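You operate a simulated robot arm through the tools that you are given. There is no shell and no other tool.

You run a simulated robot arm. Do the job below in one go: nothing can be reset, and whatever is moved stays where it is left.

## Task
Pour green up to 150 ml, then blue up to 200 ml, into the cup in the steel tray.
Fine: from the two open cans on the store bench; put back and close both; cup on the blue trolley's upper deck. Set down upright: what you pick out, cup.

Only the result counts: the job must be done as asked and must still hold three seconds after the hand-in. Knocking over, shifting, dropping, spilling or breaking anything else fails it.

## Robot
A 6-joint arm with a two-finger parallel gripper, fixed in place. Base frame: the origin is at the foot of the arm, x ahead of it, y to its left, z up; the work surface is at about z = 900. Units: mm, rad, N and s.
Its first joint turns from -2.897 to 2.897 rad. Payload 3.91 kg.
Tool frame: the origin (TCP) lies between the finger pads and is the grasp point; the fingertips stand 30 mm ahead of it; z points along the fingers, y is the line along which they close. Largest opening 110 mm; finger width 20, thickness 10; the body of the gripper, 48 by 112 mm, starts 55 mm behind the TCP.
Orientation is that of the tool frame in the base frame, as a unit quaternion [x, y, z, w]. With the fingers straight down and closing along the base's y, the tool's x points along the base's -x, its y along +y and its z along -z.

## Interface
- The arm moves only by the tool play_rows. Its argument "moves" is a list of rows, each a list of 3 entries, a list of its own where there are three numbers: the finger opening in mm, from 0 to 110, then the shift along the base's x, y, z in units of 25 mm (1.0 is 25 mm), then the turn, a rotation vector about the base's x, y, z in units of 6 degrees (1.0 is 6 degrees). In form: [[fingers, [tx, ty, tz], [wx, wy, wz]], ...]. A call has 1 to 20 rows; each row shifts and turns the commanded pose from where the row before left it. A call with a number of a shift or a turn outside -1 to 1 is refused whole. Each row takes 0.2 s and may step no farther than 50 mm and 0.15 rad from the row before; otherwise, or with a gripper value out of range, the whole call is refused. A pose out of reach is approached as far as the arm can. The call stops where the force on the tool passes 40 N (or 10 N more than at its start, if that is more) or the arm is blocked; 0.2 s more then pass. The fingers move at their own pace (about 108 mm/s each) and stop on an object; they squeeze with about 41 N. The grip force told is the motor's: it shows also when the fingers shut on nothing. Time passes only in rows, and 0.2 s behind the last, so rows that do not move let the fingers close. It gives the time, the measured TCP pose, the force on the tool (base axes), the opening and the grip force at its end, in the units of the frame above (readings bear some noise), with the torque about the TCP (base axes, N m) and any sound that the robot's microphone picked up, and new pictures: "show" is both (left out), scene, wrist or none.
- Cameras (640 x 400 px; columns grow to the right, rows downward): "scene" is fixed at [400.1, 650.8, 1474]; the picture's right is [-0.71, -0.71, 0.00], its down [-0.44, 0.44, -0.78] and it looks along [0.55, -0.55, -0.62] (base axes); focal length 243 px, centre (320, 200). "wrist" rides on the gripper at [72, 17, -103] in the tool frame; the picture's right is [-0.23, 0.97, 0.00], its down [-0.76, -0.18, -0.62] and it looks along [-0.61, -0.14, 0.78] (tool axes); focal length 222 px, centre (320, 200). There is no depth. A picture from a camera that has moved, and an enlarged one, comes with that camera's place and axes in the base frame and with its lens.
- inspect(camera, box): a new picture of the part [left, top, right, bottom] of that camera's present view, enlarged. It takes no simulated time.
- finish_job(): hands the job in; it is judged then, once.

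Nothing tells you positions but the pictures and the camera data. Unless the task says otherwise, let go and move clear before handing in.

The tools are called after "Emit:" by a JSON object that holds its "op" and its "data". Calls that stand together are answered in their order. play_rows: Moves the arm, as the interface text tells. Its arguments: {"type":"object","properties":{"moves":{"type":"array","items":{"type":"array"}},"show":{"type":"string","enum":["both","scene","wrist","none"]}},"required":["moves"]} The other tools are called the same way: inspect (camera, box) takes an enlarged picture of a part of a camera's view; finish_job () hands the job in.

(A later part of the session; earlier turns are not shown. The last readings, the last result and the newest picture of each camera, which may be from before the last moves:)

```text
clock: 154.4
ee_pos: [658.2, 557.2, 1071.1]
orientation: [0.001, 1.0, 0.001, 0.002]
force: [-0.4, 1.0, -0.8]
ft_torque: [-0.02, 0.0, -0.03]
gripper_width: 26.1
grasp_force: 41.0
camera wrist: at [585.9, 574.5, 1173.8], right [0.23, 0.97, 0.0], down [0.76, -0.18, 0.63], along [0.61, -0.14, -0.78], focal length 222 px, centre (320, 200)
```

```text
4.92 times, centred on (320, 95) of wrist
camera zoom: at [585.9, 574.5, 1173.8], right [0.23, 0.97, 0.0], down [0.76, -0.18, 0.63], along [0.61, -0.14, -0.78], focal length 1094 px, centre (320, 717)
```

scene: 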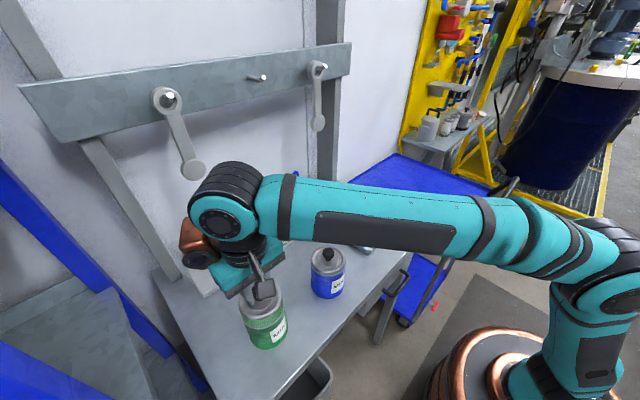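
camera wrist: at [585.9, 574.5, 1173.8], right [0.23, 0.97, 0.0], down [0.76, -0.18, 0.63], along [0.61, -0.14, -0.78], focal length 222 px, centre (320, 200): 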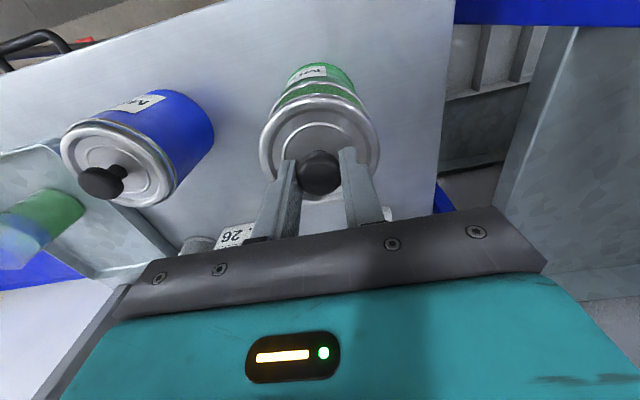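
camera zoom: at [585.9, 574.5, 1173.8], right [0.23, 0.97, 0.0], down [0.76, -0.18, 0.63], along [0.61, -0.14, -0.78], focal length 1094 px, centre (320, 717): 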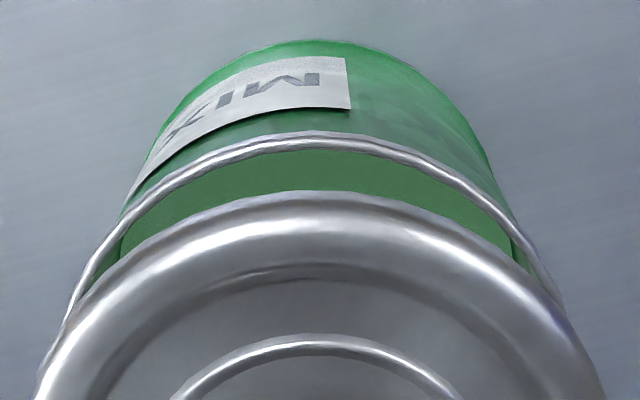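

I can see the lid needs about +2.8 mm in x and −1.4 mm in y to be concentric. I'll correct and lower to just above the rim.

Emit:
{"op": "play_rows", "data": {"moves": [[10, [0.112, -0.056, 0], [0, 0, 0]], [10, [0, 0, -0.3], [0, 0, 0]], [10, [0, 0, -0.3], [0, 0, 0]], [10, [0, 0, -0.24], [0, 0, 0]], [10, [0, 0, 0], [0, 0, 0]]], "show": "none"}}

Emit:
{"op": "inspect", "data": {"camera": "scene", "box": [240, 275, 290, 325]}}

Emit:
{"op": "inspect", "data": {"camera": "wrist", "box": [255, 55, 385, 135]}}

```text
clock: 155.6
ee_pos: [661.3, 553.6, 1050.4]
orientation: [0.0, 1.0, 0.0, 0.002]
force: [0.4, -0.5, -0.5]
ft_torque: [0.0, -0.01, -0.01]
gripper_width: 26.2
grasp_force: 41.2
```

```text
8.00 times, centred on (265, 300) of scene
camera zoom: at [400.1, 650.8, 1474.0], right [-0.71, -0.71, 0.0], down [-0.44, 0.44, -0.78], along [0.55, -0.55, -0.62], focal length 1946 px, centre (760, -600)
```

zoom: 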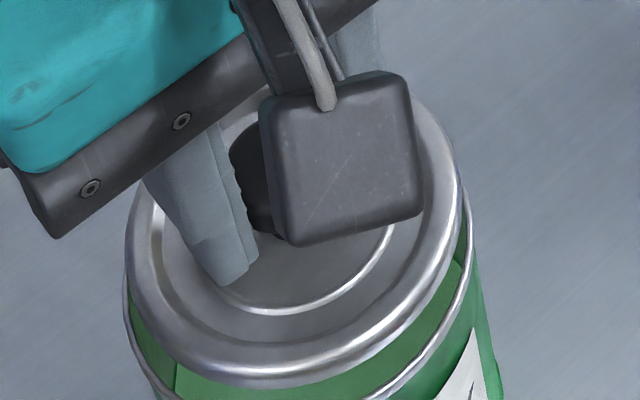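

```text
4.92 times, centred on (320, 95) of wrist
camera zoom: at [588.9, 572.1, 1152.8], right [0.23, 0.97, 0.0], down [0.76, -0.18, 0.63], along [0.61, -0.14, -0.78], focal length 1094 px, centre (320, 717)
```

zoom: 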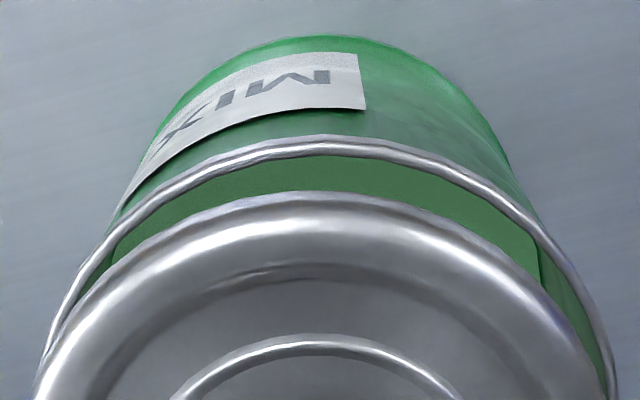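

Emit:
{"op": "play_rows", "data": {"moves": [[10, [0.02, 0.05, 0], [0, 0, 0]], [10, [0, 0, -0.15], [0, 0, 0]], [10, [0, 0, -0.15], [0, 0, 0]], [10, [0, 0, 0], [0, 0, 0]], [10, [0, 0, 0], [0, 0, 0]]], "show": "none"}}

Emit:
{"op": "inspect", "data": {"camera": "scene", "box": [240, 280, 290, 330]}}

Emit:
{"op": "inspect", "data": {"camera": "wrist", "box": [255, 55, 385, 135]}}

```text
clock: 156.8
ee_pos: [662.7, 555.2, 1041.5]
orientation: [0.0, 1.0, 0.0, 0.001]
force: [-0.4, 0.2, -0.6]
ft_torque: [-0.01, 0.03, 0.01]
gripper_width: 26.1
grasp_force: 40.7
```

```text
8.00 times, centred on (265, 305) of scene
camera zoom: at [400.1, 650.8, 1474.0], right [-0.71, -0.71, 0.0], down [-0.44, 0.44, -0.78], along [0.55, -0.55, -0.62], focal length 1946 px, centre (760, -640)
```

zoom: 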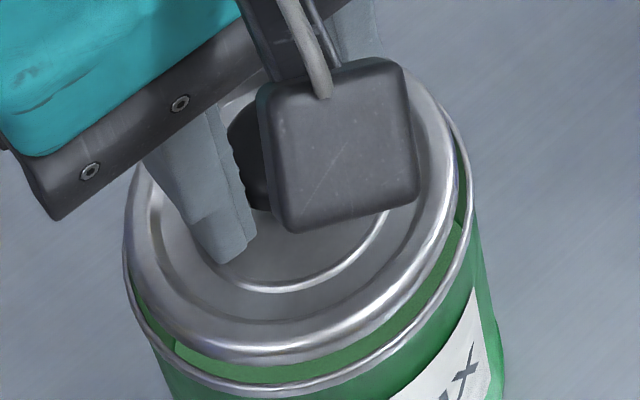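

```text
4.92 times, centred on (320, 95) of wrist
camera zoom: at [589.6, 573.5, 1145.2], right [0.23, 0.97, 0.0], down [0.76, -0.18, 0.63], along [0.61, -0.14, -0.78], focal length 1094 px, centre (320, 717)
```

zoom: 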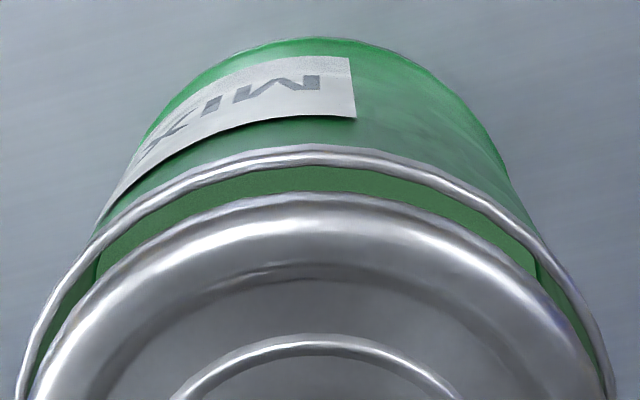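

Both views now agree within half a millimetre. I'll lower in small steps until it snaps.

Emit:
{"op": "play_rows", "data": {"moves": [[10, [0, -0.008, -0.05], [0, 0, 0]], [10, [0, 0, -0.05], [0, 0, 0]], [10, [0, 0, 0], [0, 0, 0]]], "show": "none"}}

Emit:
{"op": "play_rows", "data": {"moves": [[10, [0, 0, -0.05], [0, 0, 0]], [10, [0, 0, -0.04], [0, 0, 0]], [10, [0, 0, 0], [0, 0, 0]]], "show": "none"}}

Emit:
{"op": "inspect", "data": {"camera": "scene", "box": [240, 280, 290, 330]}}

Emit:
{"op": "inspect", "data": {"camera": "wrist", "box": [255, 55, 385, 135]}}

```text
clock: 157.6
ee_pos: [662.6, 554.8, 1039.3]
orientation: [0.0, 1.0, 0.0, 0.002]
force: [0.0, 0.2, 0.0]
ft_torque: [-0.03, 0.01, 0.0]
gripper_width: 26.5
grasp_force: 40.9
```

```text
clock: 158.4
ee_pos: [661.2, 555.7, 1038.3]
orientation: [0.0, 1.0, 0.0, 0.002]
force: [-0.2, -0.1, -0.9]
ft_torque: [0.02, -0.04, -0.01]
gripper_width: 26.2
grasp_force: 40.9
```

```text
8.00 times, centred on (265, 305) of scene
camera zoom: at [400.1, 650.8, 1474.0], right [-0.71, -0.71, 0.0], down [-0.44, 0.44, -0.78], along [0.55, -0.55, -0.62], focal length 1946 px, centre (760, -640)
```

zoom: 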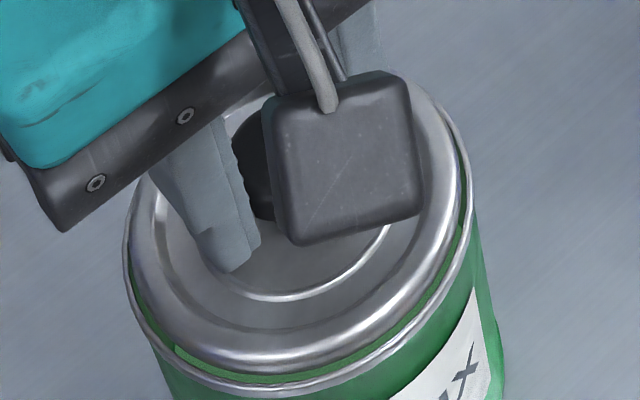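

```text
4.92 times, centred on (320, 95) of wrist
camera zoom: at [589.6, 573.3, 1140.4], right [0.23, 0.97, 0.0], down [0.76, -0.18, 0.63], along [0.61, -0.14, -0.78], focal length 1094 px, centre (320, 717)
```

zoom: 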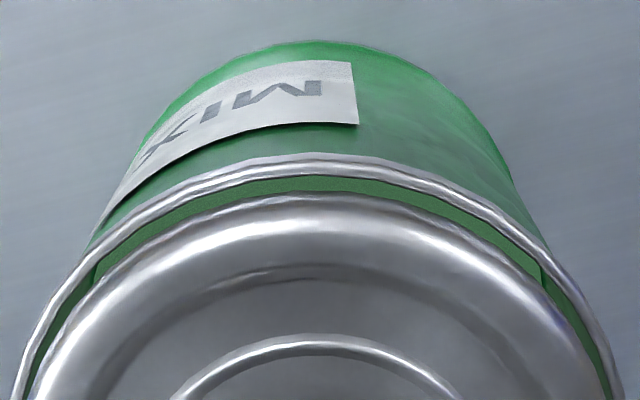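

Emit:
{"op": "play_rows", "data": {"moves": [[10, [0, 0, -0.05], [0, 0, 0]], [10, [0, 0, 0], [0, 0, 0]]], "show": "none"}}

Emit:
{"op": "play_rows", "data": {"moves": [[10, [0, 0, -0.05], [0, 0, 0]], [10, [0, 0, 0], [0, 0, 0]]], "show": "none"}}

Emit:
{"op": "inspect", "data": {"camera": "scene", "box": [240, 280, 290, 330]}}

```text
clock: 159.0
ee_pos: [662.0, 555.3, 1037.8]
orientation: [0.0, 1.0, 0.002, 0.003]
force: [4.4, 3.5, 15.6]
ft_torque: [0.09, -0.1, -0.01]
gripper_width: 26.3
grasp_force: 41.1
heard: snap
```

```text
clock: 159.6
ee_pos: [660.2, 554.9, 1037.9]
orientation: [0.0, 1.0, 0.001, 0.003]
force: [7.4, 6.9, 38.3]
ft_torque: [0.19, -0.11, -0.04]
gripper_width: 26.3
grasp_force: 41.1
```

```text
8.00 times, centred on (265, 305) of scene
camera zoom: at [400.1, 650.8, 1474.0], right [-0.71, -0.71, 0.0], down [-0.44, 0.44, -0.78], along [0.55, -0.55, -0.62], focal length 1946 px, centre (760, -640)
```

zoom: 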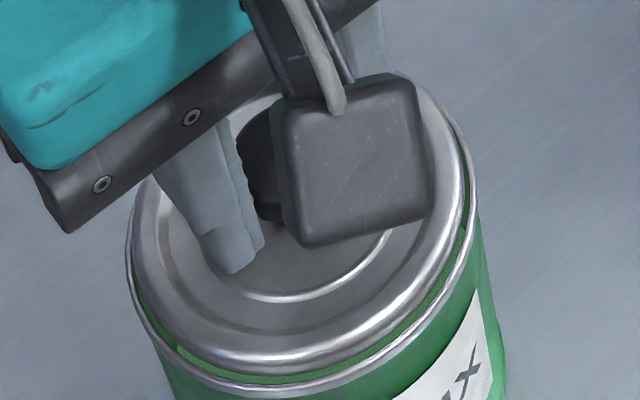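

The green lid snapped on as well. I'll relieve the pressure, let go and rise clear.

Emit:
{"op": "play_rows", "data": {"moves": [[10, [0, 0, 0.09], [0, 0, 0]], [46, [0, 0, 0], [0, 0, 0]], [46, [0, 0, 0], [0, 0, 0]], [46, [0, 0, 0.3], [0, 0, 0]], [46, [0, 0, 0.8], [0, 0, 0]], [46, [0, 0, 1], [0, 0, 0]], [46, [0, 0, 1], [0, 0, 0]], [46, [-0.5, -0.5, 0.5], [0, 0, 0]], [46, [-0.8, -0.8, 0], [0, 0, 0]], [46, [-0.8, -0.8, 0], [0, 0, 0]], [46, [-0.8, -0.8, 0], [0, 0, 0]]]}}

Emit:
{"op": "inspect", "data": {"camera": "scene", "box": [220, 230, 360, 360]}}

```text
clock: 162.0
ee_pos: [588.8, 483.7, 1128.7]
orientation: [0.0, 1.0, 0.0, 0.001]
force: [0.5, 0.4, -0.7]
ft_torque: [0.01, 0.06, 0.01]
gripper_width: 46.2
grasp_force: 0.0
camera wrist: at [516.2, 502.3, 1230.8], right [0.23, 0.97, 0.0], down [0.76, -0.18, 0.63], along [0.61, -0.14, -0.78], focal length 222 px, centre (320, 200)
```

scene: 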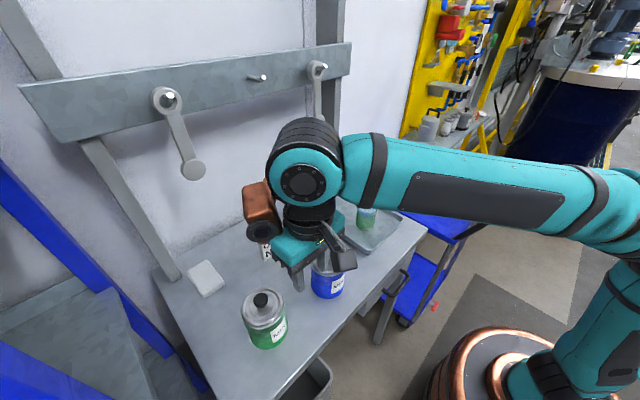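
wrist: 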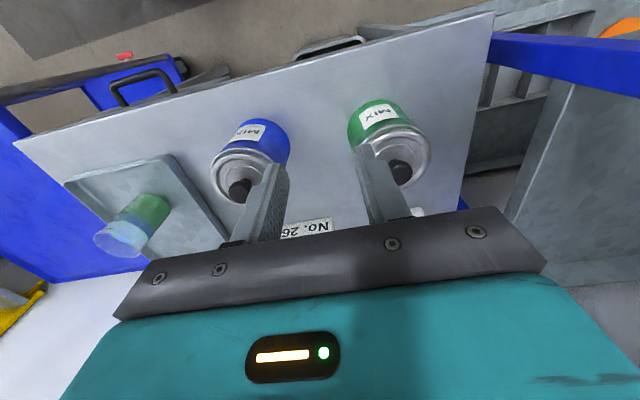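

```text
3.08 times, centred on (290, 295) of scene
camera zoom: at [400.1, 650.8, 1474.0], right [-0.71, -0.71, 0.0], down [-0.44, 0.44, -0.78], along [0.55, -0.55, -0.62], focal length 748 px, centre (412, -92)
```

zoom: 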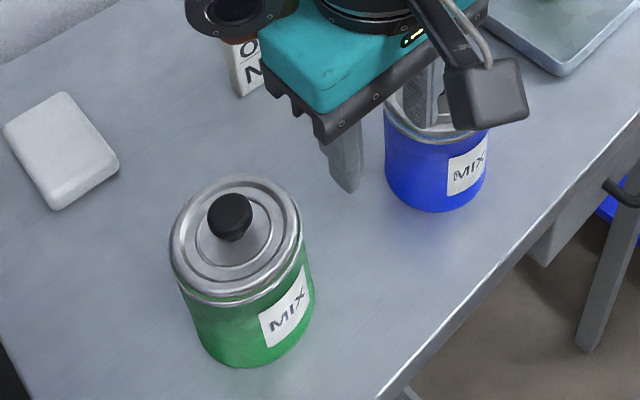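

Both cans are back in place and closed. Now for the cup: I'll move over it, keeping high, with the fingers open at 90 mm.

Emit:
{"op": "play_rows", "data": {"moves": [[90, [0, -0.5, 0], [0, 0, 0]], [90, [0.2, -0.9, 0], [0, 0, 0]], [90, [0.3, -0.9, 0], [0, 0, 0]], [90, [0.3, -0.9, 0], [0, 0, 0]], [90, [0.3, -0.9, 0], [0, 0, 0]], [90, [0.3, -0.9, 0], [0, 0, 0]], [90, [0.3, -0.9, 0], [0, 0, 0]], [90, [0.3, -0.9, 0], [0, 0, 0]], [90, [0.3, -0.9, 0], [0, 0, 0]], [90, [0.3, -0.9, 0], [0, 0, 0]], [90, [0.3, -0.9, 0], [0, 0, 0]], [90, [0.3, -0.9, 0], [0, 0, 0]], [90, [0.3, -0.9, 0], [0, 0, 0]], [90, [0.3, -0.9, 0], [0, 0, 0]], [90, [0.3, -0.9, 0], [0, 0, 0]], [90, [0.3, -0.7, 0], [0, 0, 0]], [90, [0.4, -0.3, 0], [0, 0, 0]], [90, [0, 0, 0], [0, 0, 0]]]}}

Emit:
{"op": "inspect", "data": {"camera": "wrist", "box": [230, 40, 430, 200]}}

Emit:
{"op": "inspect", "data": {"camera": "scene", "box": [220, 225, 360, 360]}}

```text
clock: 165.8
ee_pos: [710.5, 130.8, 1127.4]
orientation: [0.001, 1.0, 0.0, 0.002]
force: [0.2, -0.9, 0.8]
ft_torque: [0.02, -0.04, 0.01]
gripper_width: 90.0
grasp_force: 0.1
camera wrist: at [638.1, 148.5, 1231.0], right [0.23, 0.97, 0.0], down [0.76, -0.18, 0.63], along [0.61, -0.14, -0.78], focal length 222 px, centre (320, 200)
```

scene: 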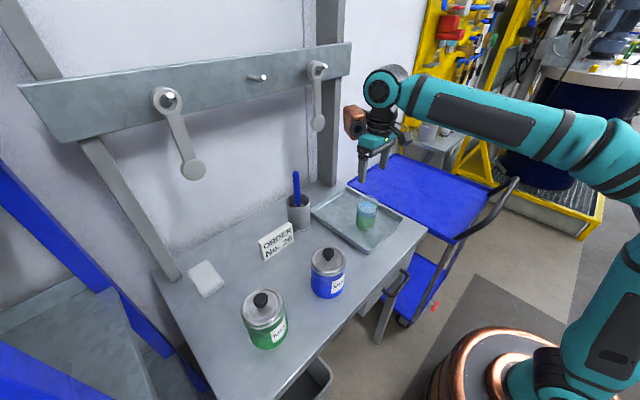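
wrist: 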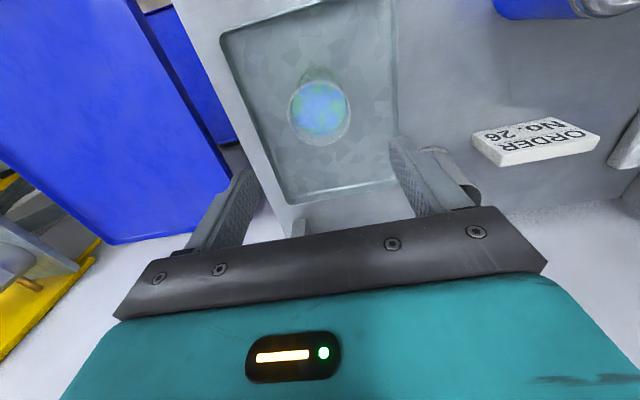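

```text
2.50 times, centred on (330, 120) of wrist
camera zoom: at [638.1, 148.5, 1231.0], right [0.23, 0.97, 0.0], down [0.76, -0.18, 0.63], along [0.61, -0.14, -0.78], focal length 555 px, centre (295, 400)
```

zoom: 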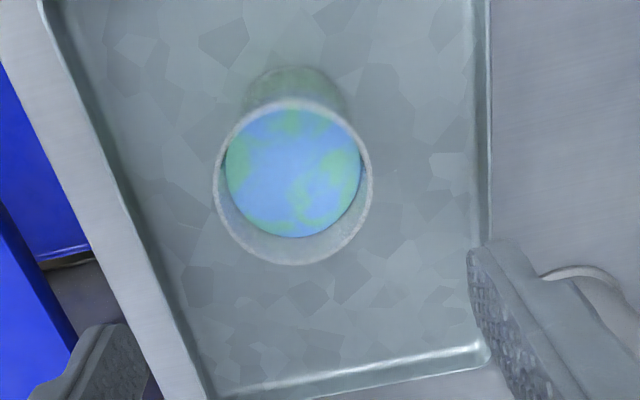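

```text
2.96 times, centred on (290, 292) of scene
camera zoom: at [400.1, 650.8, 1474.0], right [-0.71, -0.71, 0.0], down [-0.44, 0.44, -0.78], along [0.55, -0.55, -0.62], focal length 721 px, centre (409, -74)
```

zoom: 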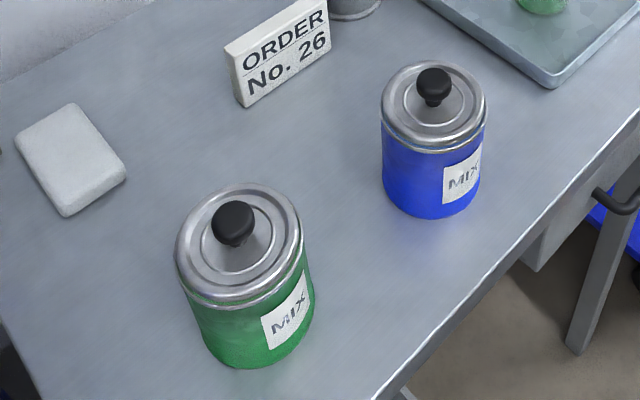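

The cup is about 1 mm off the TCP line; I'll correct and descend around it, stopping with the gripper body above the cup's rim.

Emit:
{"op": "play_rows", "data": {"moves": [[90, [-0.04, -0.03, -0.5], [0, 0, 0]], [90, [0, 0, -0.9], [0, 0, 0]], [90, [0, 0, -0.9], [0, 0, 0]], [90, [0, 0, -0.9], [0, 0, 0]], [90, [0, 0, -0.9], [0, 0, 0]], [90, [0, 0, -0.8], [0, 0, 0]], [90, [0, 0, -0.6], [0, 0, 0]], [90, [0, 0, -0.5], [0, 0, 0]], [90, [0, 0, -0.3], [0, 0, 0]], [90, [0, 0, -0.22], [0, 0, 0]], [90, [0, 0, 0], [0, 0, 0]]]}}

Emit:
{"op": "inspect", "data": {"camera": "scene", "box": [335, 155, 405, 255]}}

Emit:
{"op": "inspect", "data": {"camera": "wrist", "box": [220, 60, 420, 230]}}

```text
clock: 168.2
ee_pos: [708.3, 128.5, 964.9]
orientation: [0.0, 1.0, -0.001, 0.001]
force: [-0.7, 0.2, -0.4]
ft_torque: [-0.03, 0.02, 0.02]
gripper_width: 89.9
grasp_force: 0.0
camera wrist: at [635.9, 147.0, 1067.9], right [0.23, 0.97, 0.0], down [0.76, -0.18, 0.63], along [0.61, -0.14, -0.78], focal length 222 px, centre (320, 200)
```

scene: 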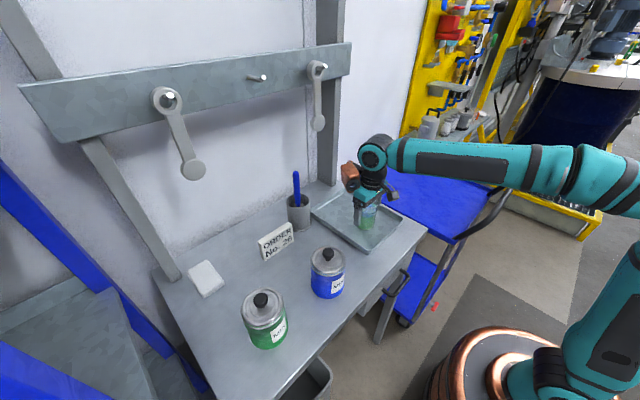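
wrist: 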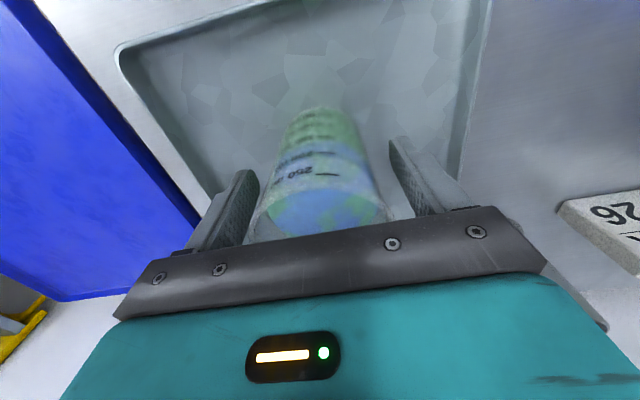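

```text
4.00 times, centred on (370, 205) of scene
camera zoom: at [400.1, 650.8, 1474.0], right [-0.71, -0.71, 0.0], down [-0.44, 0.44, -0.78], along [0.55, -0.55, -0.62], focal length 973 px, centre (120, 180)
```

zoom: 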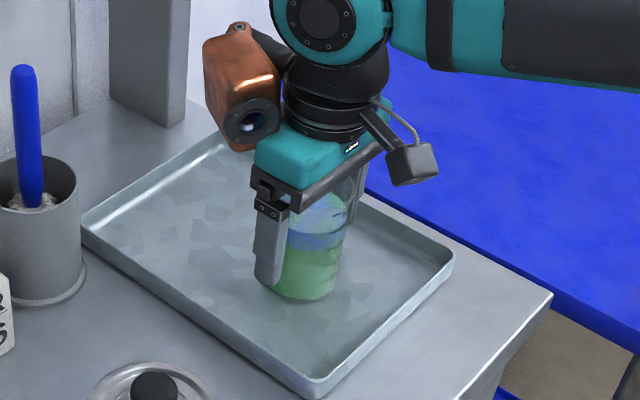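

```text
2.35 times, centred on (320, 145) of wrist
camera zoom: at [635.9, 147.0, 1067.9], right [0.23, 0.97, 0.0], down [0.76, -0.18, 0.63], along [0.61, -0.14, -0.78], focal length 523 px, centre (320, 329)
```

zoom: 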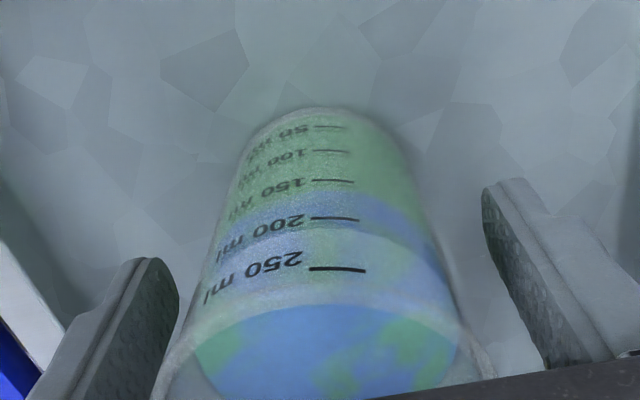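

Emit:
{"op": "play_rows", "data": {"moves": [[90, [0, 0.03, 0], [0, 0, 0]], [76, [0, 0, 0], [0, 0, 0]], [68, [0, 0, 0], [0, 0, 0]], [45, [0, 0, 0], [0, 0, 0]], [45, [0, 0, 0], [0, 0, 0]], [45, [0, 0, 0], [0, 0, 0]]]}}

Emit:
{"op": "inspect", "data": {"camera": "scene", "box": [335, 155, 405, 255]}}

```text
clock: 169.6
ee_pos: [708.6, 129.2, 965.6]
orientation: [0.0, 1.0, 0.0, 0.002]
force: [-0.3, 0.0, 0.2]
ft_torque: [0.02, -0.01, 0.03]
gripper_width: 62.1
grasp_force: 41.6
camera wrist: at [636.1, 148.0, 1067.8], right [0.23, 0.97, 0.0], down [0.76, -0.18, 0.63], along [0.61, -0.14, -0.78], focal length 222 px, centre (320, 200)
```

scene: 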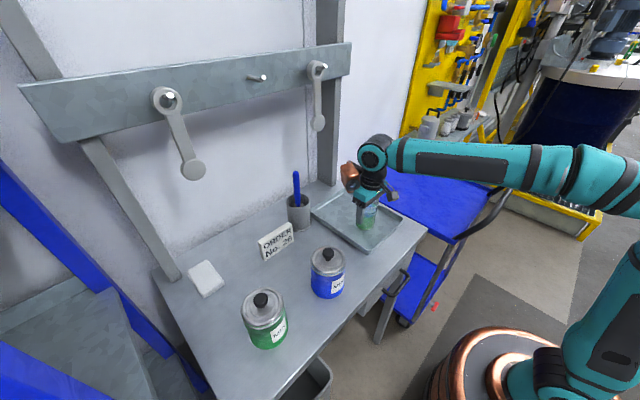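
wrist: 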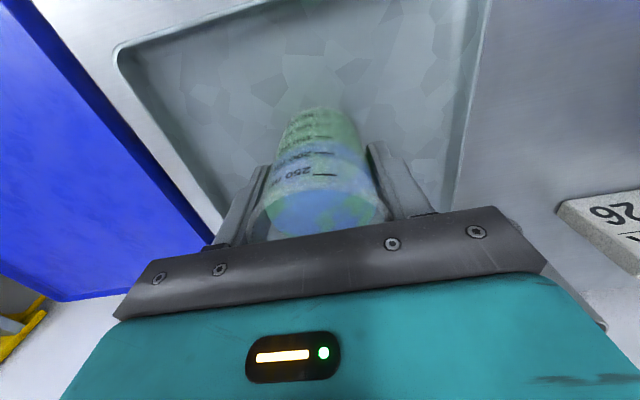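

```text
4.00 times, centred on (370, 205) of scene
camera zoom: at [400.1, 650.8, 1474.0], right [-0.71, -0.71, 0.0], down [-0.44, 0.44, -0.78], along [0.55, -0.55, -0.62], focal length 973 px, centre (120, 180)
```

zoom: 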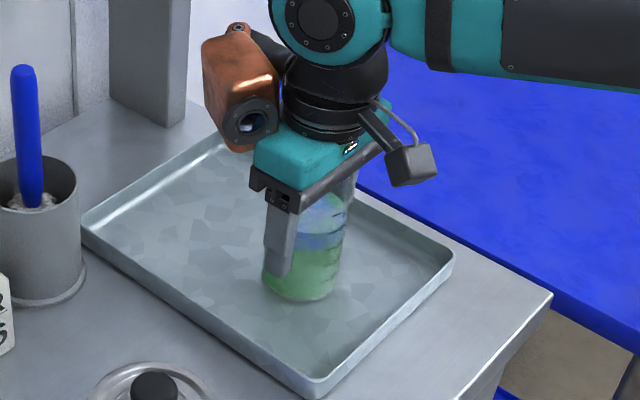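

The cup is held at 62 mm with 41 N. I'll lift it slowly clear of the tray, keeping it level.

Emit:
{"op": "play_rows", "data": {"moves": [[45, [0, 0, 0.1], [0, 0, 0]], [45, [0, 0, 0.25], [0, 0, 0]], [45, [0, 0, 0.45], [0, 0, 0]], [45, [0, 0, 0.6], [0, 0, 0]], [45, [0, 0, 0.6], [0, 0, 0]], [45, [0, 0, 0.5], [0, 0, 0]], [45, [0, 0, 0.3], [0, 0, 0]], [45, [0, 0, 0.15], [0, 0, 0]], [45, [0, 0, 0], [0, 0, 0]], [45, [0, 0, 0], [0, 0, 0]]]}}

Emit:
{"op": "inspect", "data": {"camera": "scene", "box": [335, 130, 435, 255]}}

```text
clock: 171.8
ee_pos: [709.5, 129.2, 1037.9]
orientation: [0.001, 1.0, -0.001, 0.002]
force: [0.0, 0.2, -2.8]
ft_torque: [0.04, 0.02, 0.02]
gripper_width: 62.1
grasp_force: 41.1
camera wrist: at [636.4, 147.5, 1141.1], right [0.23, 0.97, 0.0], down [0.76, -0.18, 0.63], along [0.61, -0.14, -0.78], focal length 222 px, centre (320, 200)
```

scene: 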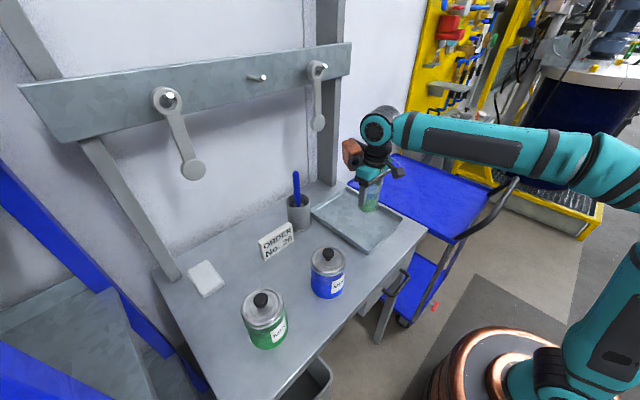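
wrist: 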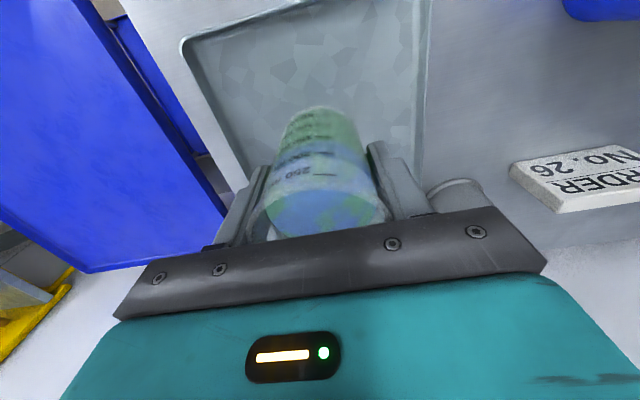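

```text
3.20 times, centred on (385, 192) of scene
camera zoom: at [400.1, 650.8, 1474.0], right [-0.71, -0.71, 0.0], down [-0.44, 0.44, -0.78], along [0.55, -0.55, -0.62], focal length 778 px, centre (112, 224)
```

zoom: 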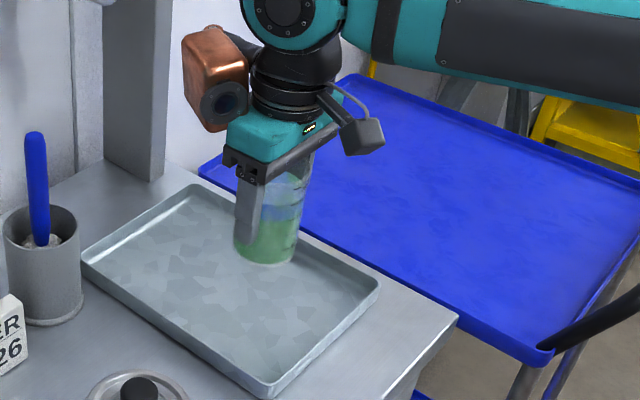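

The cup is level and full at 200 ml. I'll carry it smoothly sideways toward the blue trolley at this height.

Emit:
{"op": "play_rows", "data": {"moves": [[45, [0, -0.15, 0], [0, 0, 0]], [45, [-0.1, -0.35, 0], [0, 0, 0]], [45, [-0.2, -0.6, 0], [0, 0, 0]], [45, [-0.25, -0.8, 0], [0, 0, 0]], [45, [-0.3, -0.9, 0], [0, 0, 0]], [45, [-0.3, -0.9, 0], [0, 0, 0]], [45, [-0.3, -0.9, 0], [0, 0, 0]], [45, [-0.3, -0.9, 0], [0, 0, 0]], [45, [-0.3, -0.9, 0], [0, 0, 0]], [45, [-0.25, -0.9, 0], [0, 0, 0]], [45, [-0.2, -0.8, 0], [0, 0, 0]], [45, [-0.15, -0.6, 0], [0, 0, 0]], [45, [-0.1, -0.35, 0], [0, 0, 0]], [45, [0, -0.15, 0], [0, 0, 0]], [45, [0, 0, 0], [0, 0, 0]]]}}

```text
clock: 175.0
ee_pos: [640.2, -100.7, 1037.3]
orientation: [0.0, 1.0, 0.0, 0.001]
force: [-0.1, -0.3, -2.8]
ft_torque: [0.01, 0.01, 0.04]
gripper_width: 62.3
grasp_force: 41.2
camera wrist: at [567.4, -82.2, 1140.7], right [0.23, 0.97, 0.0], down [0.76, -0.18, 0.63], along [0.61, -0.14, -0.78], focal length 222 px, centre (320, 200)
```

scene: 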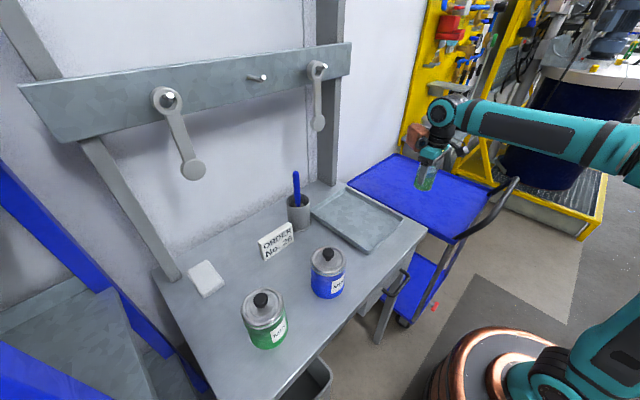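
wrist: 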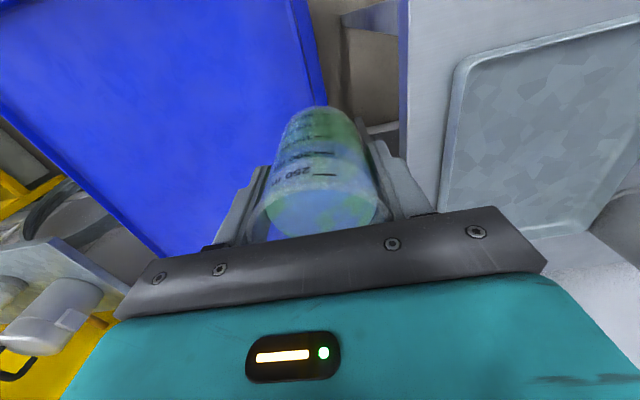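

The cup is steady. Recomputing from this view, the deck rim is at about z=820 and its bench-side edge at y≈−97, so I'll continue to about y=−300, well inside the deck.

Emit:
{"op": "play_rows", "data": {"moves": [[45, [0, -0.15, 0], [0, 0, 0]], [45, [0, -0.35, 0], [0, 0, 0]], [45, [0, -0.6, 0], [0, 0, 0]], [45, [0, -0.8, 0], [0, 0, 0]], [45, [0, -0.9, 0], [0, 0, 0]], [45, [0, -0.9, 0], [0, 0, 0]], [45, [0, -0.9, 0], [0, 0, 0]], [45, [0, -0.9, 0], [0, 0, 0]], [45, [0, -0.8, 0], [0, 0, 0]], [45, [0, -0.7, 0], [0, 0, 0]], [45, [0, -0.5, 0], [0, 0, 0]], [45, [0, -0.35, 0], [0, 0, 0]], [45, [0, -0.15, 0], [0, 0, 0]], [45, [0, 0, 0], [0, 0, 0]]]}}

Emit:
{"op": "inspect", "data": {"camera": "scene", "box": [340, 80, 560, 260]}}

```text
clock: 178.0
ee_pos: [638.5, -300.4, 1038.3]
orientation: [-0.001, 1.0, 0.0, 0.002]
force: [-0.3, -0.6, -1.8]
ft_torque: [0.01, 0.0, -0.02]
gripper_width: 61.9
grasp_force: 41.2
camera wrist: at [566.8, -281.9, 1141.2], right [0.23, 0.97, 0.0], down [0.76, -0.18, 0.63], along [0.61, -0.14, -0.78], focal length 222 px, centre (320, 200)
```

scene: 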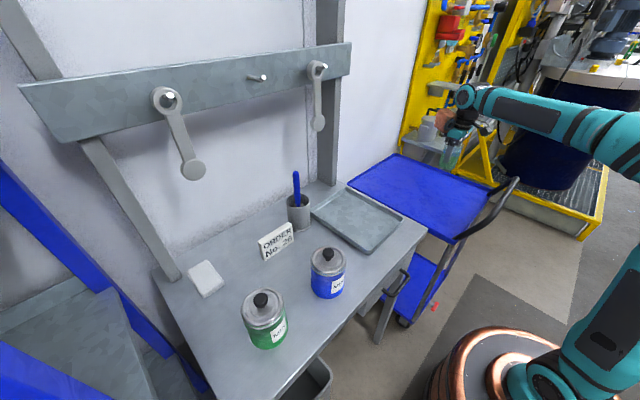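
wrist: 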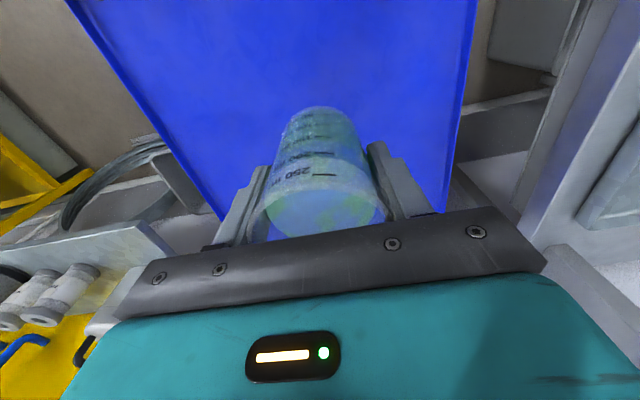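

```text
2.22 times, centred on (450, 170) of scene
camera zoom: at [400.1, 650.8, 1474.0], right [-0.71, -0.71, 0.0], down [-0.44, 0.44, -0.78], along [0.55, -0.55, -0.62], focal length 541 px, centre (31, 267)
```

zoom: 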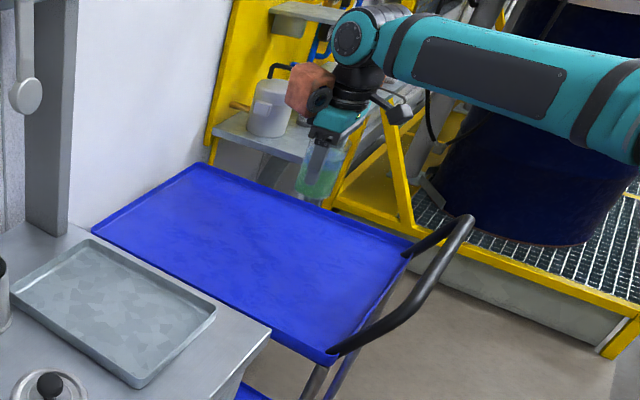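

The cup hangs over the deck interior and the deck rim is at roughly z=820–829. I'll lower smoothly to about z=905 (cup bottom near 844), then look.

Emit:
{"op": "play_rows", "data": {"moves": [[45, [0, 0, -0.2], [0, 0, 0]], [45, [0, 0, -0.5], [0, 0, 0]], [45, [0, 0, -0.7], [0, 0, 0]], [45, [0, 0, -0.8], [0, 0, 0]], [45, [0, 0, -0.8], [0, 0, 0]], [45, [0, 0, -0.7], [0, 0, 0]], [45, [0, 0, -0.6], [0, 0, 0]], [45, [0, 0, -0.5], [0, 0, 0]], [45, [0, 0, -0.3], [0, 0, 0]], [45, [0, 0, -0.1], [0, 0, 0]], [45, [0, 0, 0], [0, 0, 0]]]}}

Emit:
{"op": "inspect", "data": {"camera": "scene", "box": [400, 100, 520, 240]}}

Emit:
{"op": "inspect", "data": {"camera": "wrist", "box": [220, 60, 420, 230]}}

```text
clock: 180.4
ee_pos: [640.0, -301.5, 907.9]
orientation: [0.0, 1.0, 0.0, 0.001]
force: [-0.5, 0.0, -2.1]
ft_torque: [-0.01, -0.01, 0.02]
gripper_width: 61.9
grasp_force: 41.3
camera wrist: at [568.0, -282.5, 1010.8], right [0.23, 0.97, 0.0], down [0.76, -0.18, 0.63], along [0.61, -0.14, -0.78], focal length 222 px, centre (320, 200)
```

scene: 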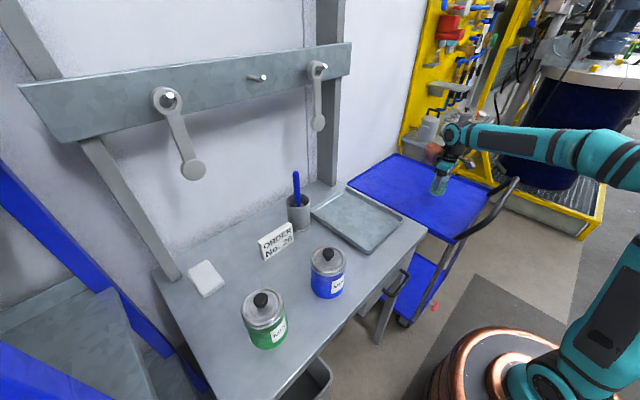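
wrist: 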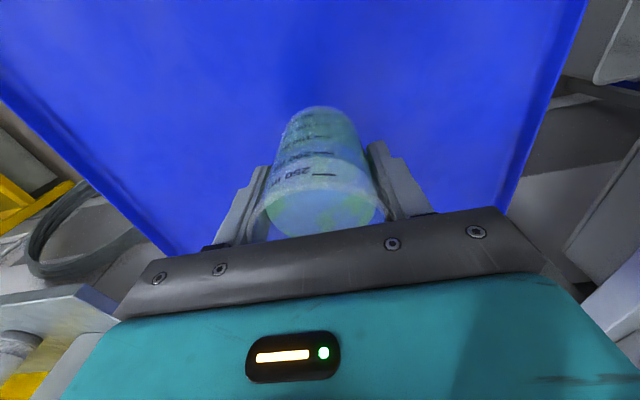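

```text
2.86 times, centred on (460, 170) of scene
camera zoom: at [400.1, 650.8, 1474.0], right [-0.71, -0.71, 0.0], down [-0.44, 0.44, -0.78], along [0.55, -0.55, -0.62], focal length 695 px, centre (-80, 286)
```

zoom: 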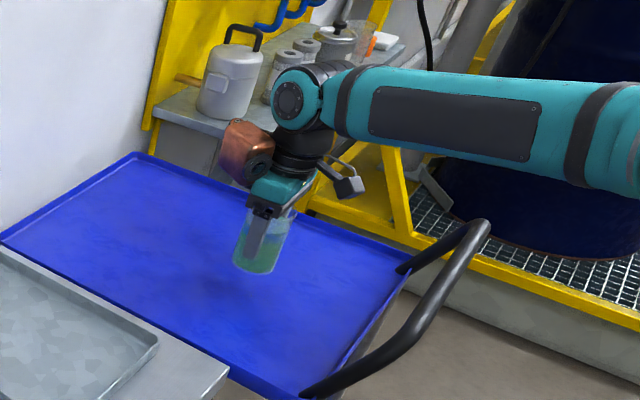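

```text
2.35 times, centred on (320, 145) of wrist
camera zoom: at [568.0, -282.5, 1010.8], right [0.23, 0.97, 0.0], down [0.76, -0.18, 0.63], along [0.61, -0.14, -0.78], focal length 523 px, centre (320, 329)
```

zoom: 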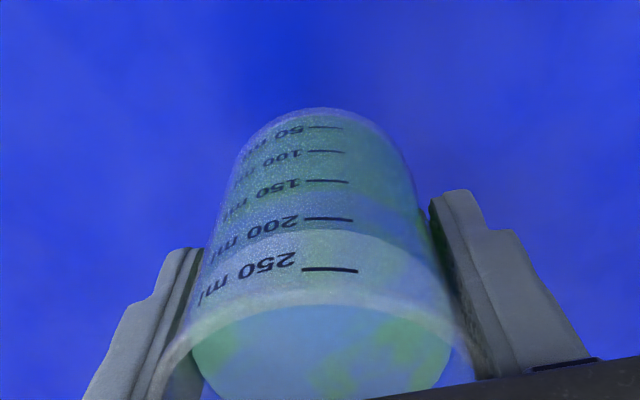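

The cup is upright just above the deck, with its shadow close by. I'll lower further in small steps, watching for the weight to come off.

Emit:
{"op": "play_rows", "data": {"moves": [[45, [0, 0, -0.2], [0, 0, 0]], [45, [0, 0, -0.25], [0, 0, 0]], [45, [0, 0, -0.2], [0, 0, 0]], [45, [0, 0, -0.15], [0, 0, 0]], [45, [0, 0, -0.1], [0, 0, 0]], [45, [0, 0, 0], [0, 0, 0]]], "show": "none"}}

Emit:
{"op": "inspect", "data": {"camera": "scene", "box": [420, 150, 470, 210]}}

```text
clock: 181.8
ee_pos: [640.3, -299.2, 884.9]
orientation: [0.0, 1.0, -0.001, 0.002]
force: [0.2, 0.2, -2.2]
ft_torque: [-0.01, -0.03, 0.02]
gripper_width: 61.9
grasp_force: 40.8
```

```text
6.67 times, centred on (445, 180) of scene
camera zoom: at [400.1, 650.8, 1474.0], right [-0.71, -0.71, 0.0], down [-0.44, 0.44, -0.78], along [0.55, -0.55, -0.62], focal length 1622 px, centre (-513, 333)
```

zoom: 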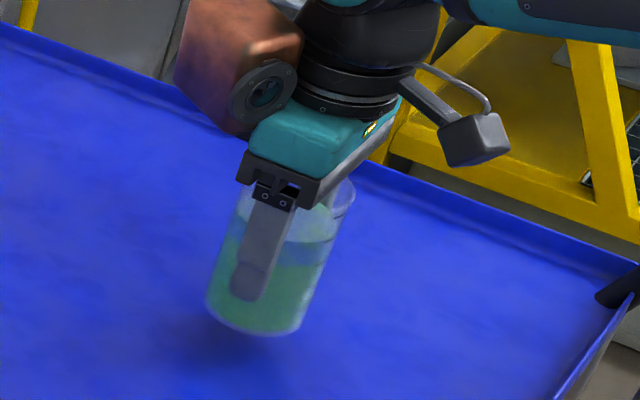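

Emit:
{"op": "play_rows", "data": {"moves": [[45, [0, 0, -0.1], [0, 0, 0]], [45, [0, 0, -0.1], [0, 0, 0]], [45, [0, 0, -0.1], [0, 0, 0]], [45, [0, 0, 0], [0, 0, 0]]], "show": "none"}}

Emit:
{"op": "inspect", "data": {"camera": "scene", "box": [420, 150, 470, 210]}}

```text
clock: 182.8
ee_pos: [640.2, -298.8, 878.2]
orientation: [0.0, 1.0, 0.001, 0.001]
force: [0.0, -1.4, -2.0]
ft_torque: [0.01, -0.03, 0.0]
gripper_width: 61.9
grasp_force: 40.9
```

```text
6.67 times, centred on (445, 180) of scene
camera zoom: at [400.1, 650.8, 1474.0], right [-0.71, -0.71, 0.0], down [-0.44, 0.44, -0.78], along [0.55, -0.55, -0.62], focal length 1622 px, centre (-513, 333)
```

zoom: 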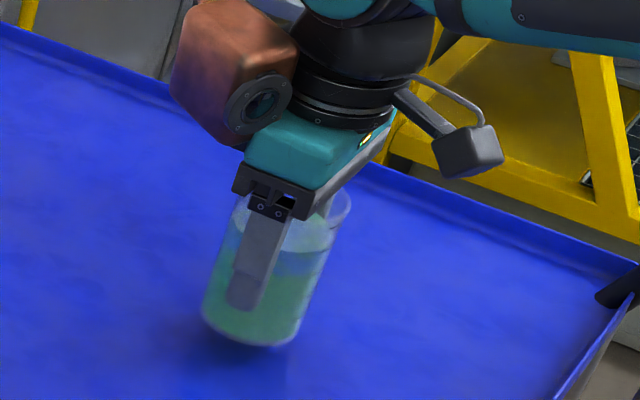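

Emit:
{"op": "play_rows", "data": {"moves": [[45, [0, 0, -0.08], [0, 0, 0]], [45, [0, 0, -0.08], [0, 0, 0]], [45, [0, 0, -0.08], [0, 0, 0]], [45, [0, 0, 0], [0, 0, 0]]], "show": "none"}}

Emit:
{"op": "inspect", "data": {"camera": "scene", "box": [420, 165, 460, 205]}}

```text
clock: 183.8
ee_pos: [639.3, -299.9, 871.8]
orientation: [-0.001, 1.0, 0.0, 0.002]
force: [-0.1, 0.9, -2.3]
ft_torque: [0.02, -0.02, 0.0]
gripper_width: 61.8
grasp_force: 40.8
```

```text
10.00 times, centred on (440, 185) of scene
camera zoom: at [400.1, 650.8, 1474.0], right [-0.71, -0.71, 0.0], down [-0.44, 0.44, -0.78], along [0.55, -0.55, -0.62], focal length 2432 px, centre (-880, 350)
```

zoom: 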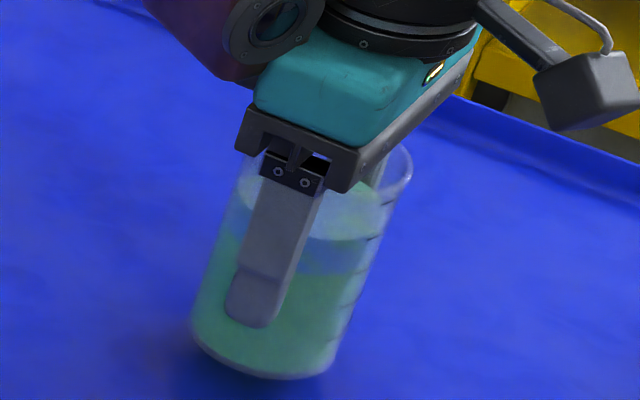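

Emit:
{"op": "play_rows", "data": {"moves": [[45, [0, 0, -0.06], [0, 0, 0]], [45, [0, 0, -0.06], [0, 0, 0]], [45, [0, 0, 0], [0, 0, 0]]], "show": "none"}}

Emit:
{"op": "inspect", "data": {"camera": "scene", "box": [420, 165, 460, 205]}}

```text
clock: 184.6
ee_pos: [638.7, -300.3, 869.2]
orientation: [0.0, 1.0, 0.0, 0.002]
force: [-0.2, 0.6, -2.8]
ft_torque: [0.0, 0.02, -0.02]
gripper_width: 61.8
grasp_force: 41.0
```

```text
10.00 times, centred on (440, 185) of scene
camera zoom: at [400.1, 650.8, 1474.0], right [-0.71, -0.71, 0.0], down [-0.44, 0.44, -0.78], along [0.55, -0.55, -0.62], focal length 2432 px, centre (-880, 350)
```

zoom: 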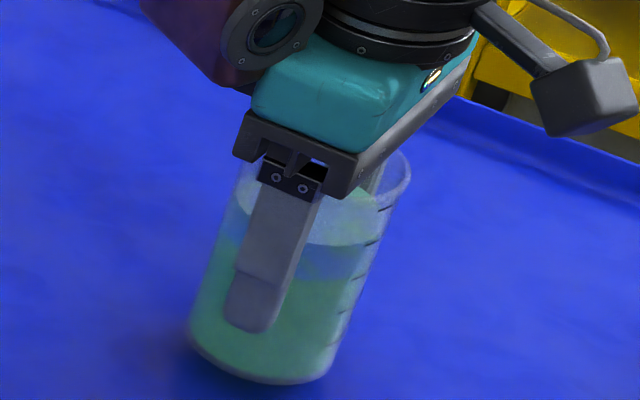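

Emit:
{"op": "play_rows", "data": {"moves": [[45, [0, 0, -0.05], [0, 0, 0]], [45, [0, 0, -0.05], [0, 0, 0]], [45, [0, 0, 0], [0, 0, 0]]], "show": "none"}}

Emit:
{"op": "play_rows", "data": {"moves": [[45, [0, 0, -0.04], [0, 0, 0]], [45, [0, 0, -0.04], [0, 0, 0]], [45, [0, 0, 0], [0, 0, 0]]], "show": "none"}}

Emit:
{"op": "inspect", "data": {"camera": "scene", "box": [420, 165, 460, 205]}}

```text
clock: 185.4
ee_pos: [639.3, -300.7, 867.4]
orientation: [0.0, 1.0, 0.0, 0.002]
force: [-0.8, -0.6, -2.2]
ft_torque: [-0.01, 0.0, 0.03]
gripper_width: 62.1
grasp_force: 41.1
```

```text
clock: 186.2
ee_pos: [639.2, -300.7, 864.2]
orientation: [-0.001, 1.0, 0.001, 0.002]
force: [0.0, -0.4, -1.9]
ft_torque: [-0.01, 0.03, -0.01]
gripper_width: 61.8
grasp_force: 41.2
```

```text
10.00 times, centred on (440, 185) of scene
camera zoom: at [400.1, 650.8, 1474.0], right [-0.71, -0.71, 0.0], down [-0.44, 0.44, -0.78], along [0.55, -0.55, -0.62], focal length 2432 px, centre (-880, 350)
```

zoom: 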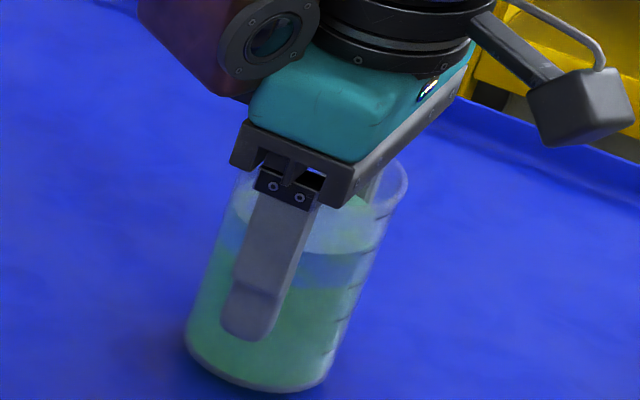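

Emit:
{"op": "play_rows", "data": {"moves": [[45, [0, 0, -0.04], [0, 0, 0]], [45, [0, 0, -0.04], [0, 0, 0]], [45, [0, 0, 0], [0, 0, 0]]], "show": "none"}}

Emit:
{"op": "play_rows", "data": {"moves": [[45, [0, 0, -0.04], [0, 0, 0]], [45, [0, 0, -0.04], [0, 0, 0]], [45, [0, 0, 0], [0, 0, 0]]], "show": "none"}}

Emit:
{"op": "inspect", "data": {"camera": "scene", "box": [420, 170, 460, 210]}}

```text
clock: 187.0
ee_pos: [639.5, -300.8, 863.2]
orientation: [-0.001, 1.0, -0.001, 0.002]
force: [0.1, 1.2, -2.5]
ft_torque: [0.02, 0.01, -0.01]
gripper_width: 61.9
grasp_force: 40.8
```

```text
clock: 187.8
ee_pos: [639.8, -300.0, 861.8]
orientation: [-0.001, 1.0, -0.001, 0.002]
force: [1.9, 1.1, 3.1]
ft_torque: [0.07, -0.09, 0.0]
gripper_width: 62.3
grasp_force: 41.1
```

```text
10.00 times, centred on (440, 190) of scene
camera zoom: at [400.1, 650.8, 1474.0], right [-0.71, -0.71, 0.0], down [-0.44, 0.44, -0.78], along [0.55, -0.55, -0.62], focal length 2432 px, centre (-880, 300)
```

zoom: 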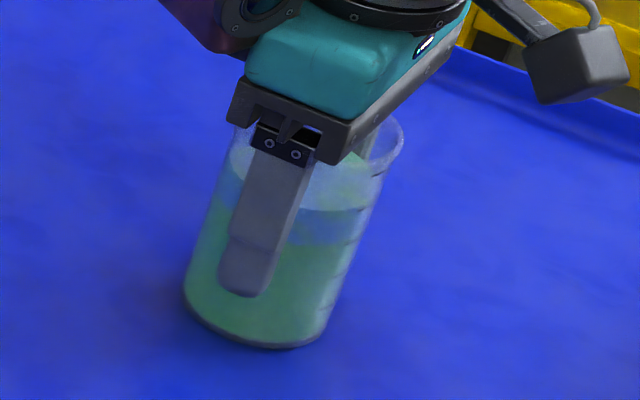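

The weight is off and the force is slightly positive, so the cup stands on the deck. I'll open the fingers gradually and rise straight up.

Emit:
{"op": "play_rows", "data": {"moves": [[64, [0, 0, 0], [0, 0, 0]], [70, [0, 0, 0], [0, 0, 0]], [80, [0, 0, 0], [0, 0, 0]], [90, [0, 0, 0], [0, 0, 0]], [90, [0, 0, 0], [0, 0, 0]], [90, [0, 0, 0.2], [0, 0, 0]], [90, [0, 0, 0.5], [0, 0, 0]], [90, [0, 0, 0.8], [0, 0, 0]], [90, [0, 0, 1], [0, 0, 0]], [90, [0, 0, 1], [0, 0, 0]], [90, [0, 0, 1], [0, 0, 0]], [90, [0, 0, 1], [0, 0, 0]], [90, [0, 0, 1], [0, 0, 0]]]}}

Emit:
{"op": "inspect", "data": {"camera": "scene", "box": [400, 140, 480, 220]}}

Emit:
{"op": "inspect", "data": {"camera": "wrist", "box": [220, 20, 420, 200]}}

```text
clock: 190.6
ee_pos: [641.9, -300.3, 1022.3]
orientation: [0.0, 1.0, 0.001, 0.001]
force: [-0.2, -0.2, -0.7]
ft_torque: [0.01, 0.04, -0.03]
gripper_width: 90.2
grasp_force: 0.1
camera wrist: at [568.4, -282.7, 1125.8], right [0.23, 0.97, 0.0], down [0.76, -0.18, 0.62], along [0.61, -0.14, -0.78], focal length 222 px, centre (320, 200)
```

scene: 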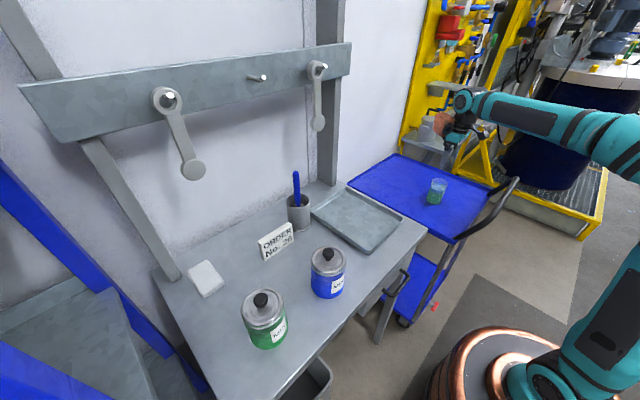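
wrist: 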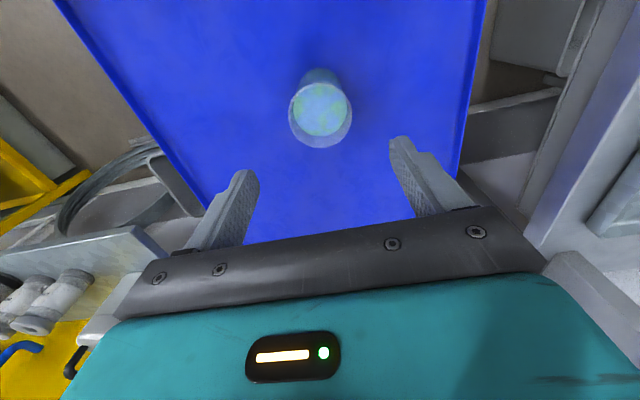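

```text
5.00 times, centred on (440, 180) of scene
camera zoom: at [400.1, 650.8, 1474.0], right [-0.71, -0.71, 0.0], down [-0.44, 0.44, -0.78], along [0.55, -0.55, -0.62], focal length 1216 px, centre (-280, 300)
```

zoom: 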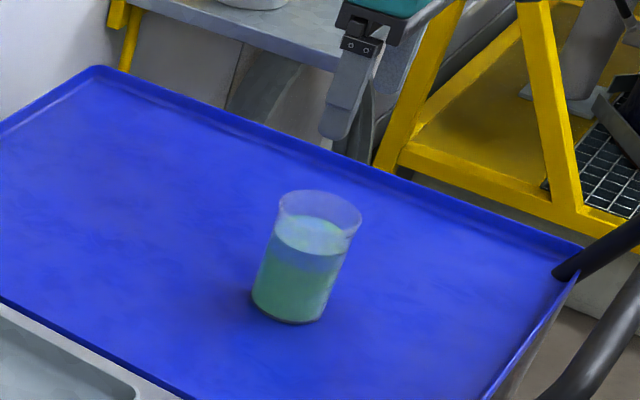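

```text
2.22 times, centred on (320, 110) of wrist
camera zoom: at [568.4, -282.7, 1125.8], right [0.23, 0.97, 0.0], down [0.76, -0.18, 0.62], along [0.61, -0.14, -0.78], focal length 494 px, centre (320, 400)
```

zoom: 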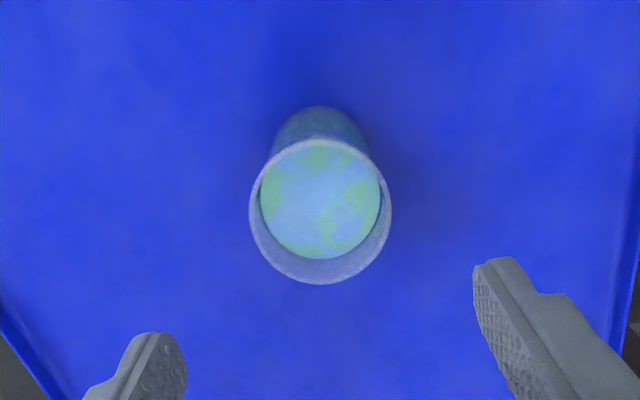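

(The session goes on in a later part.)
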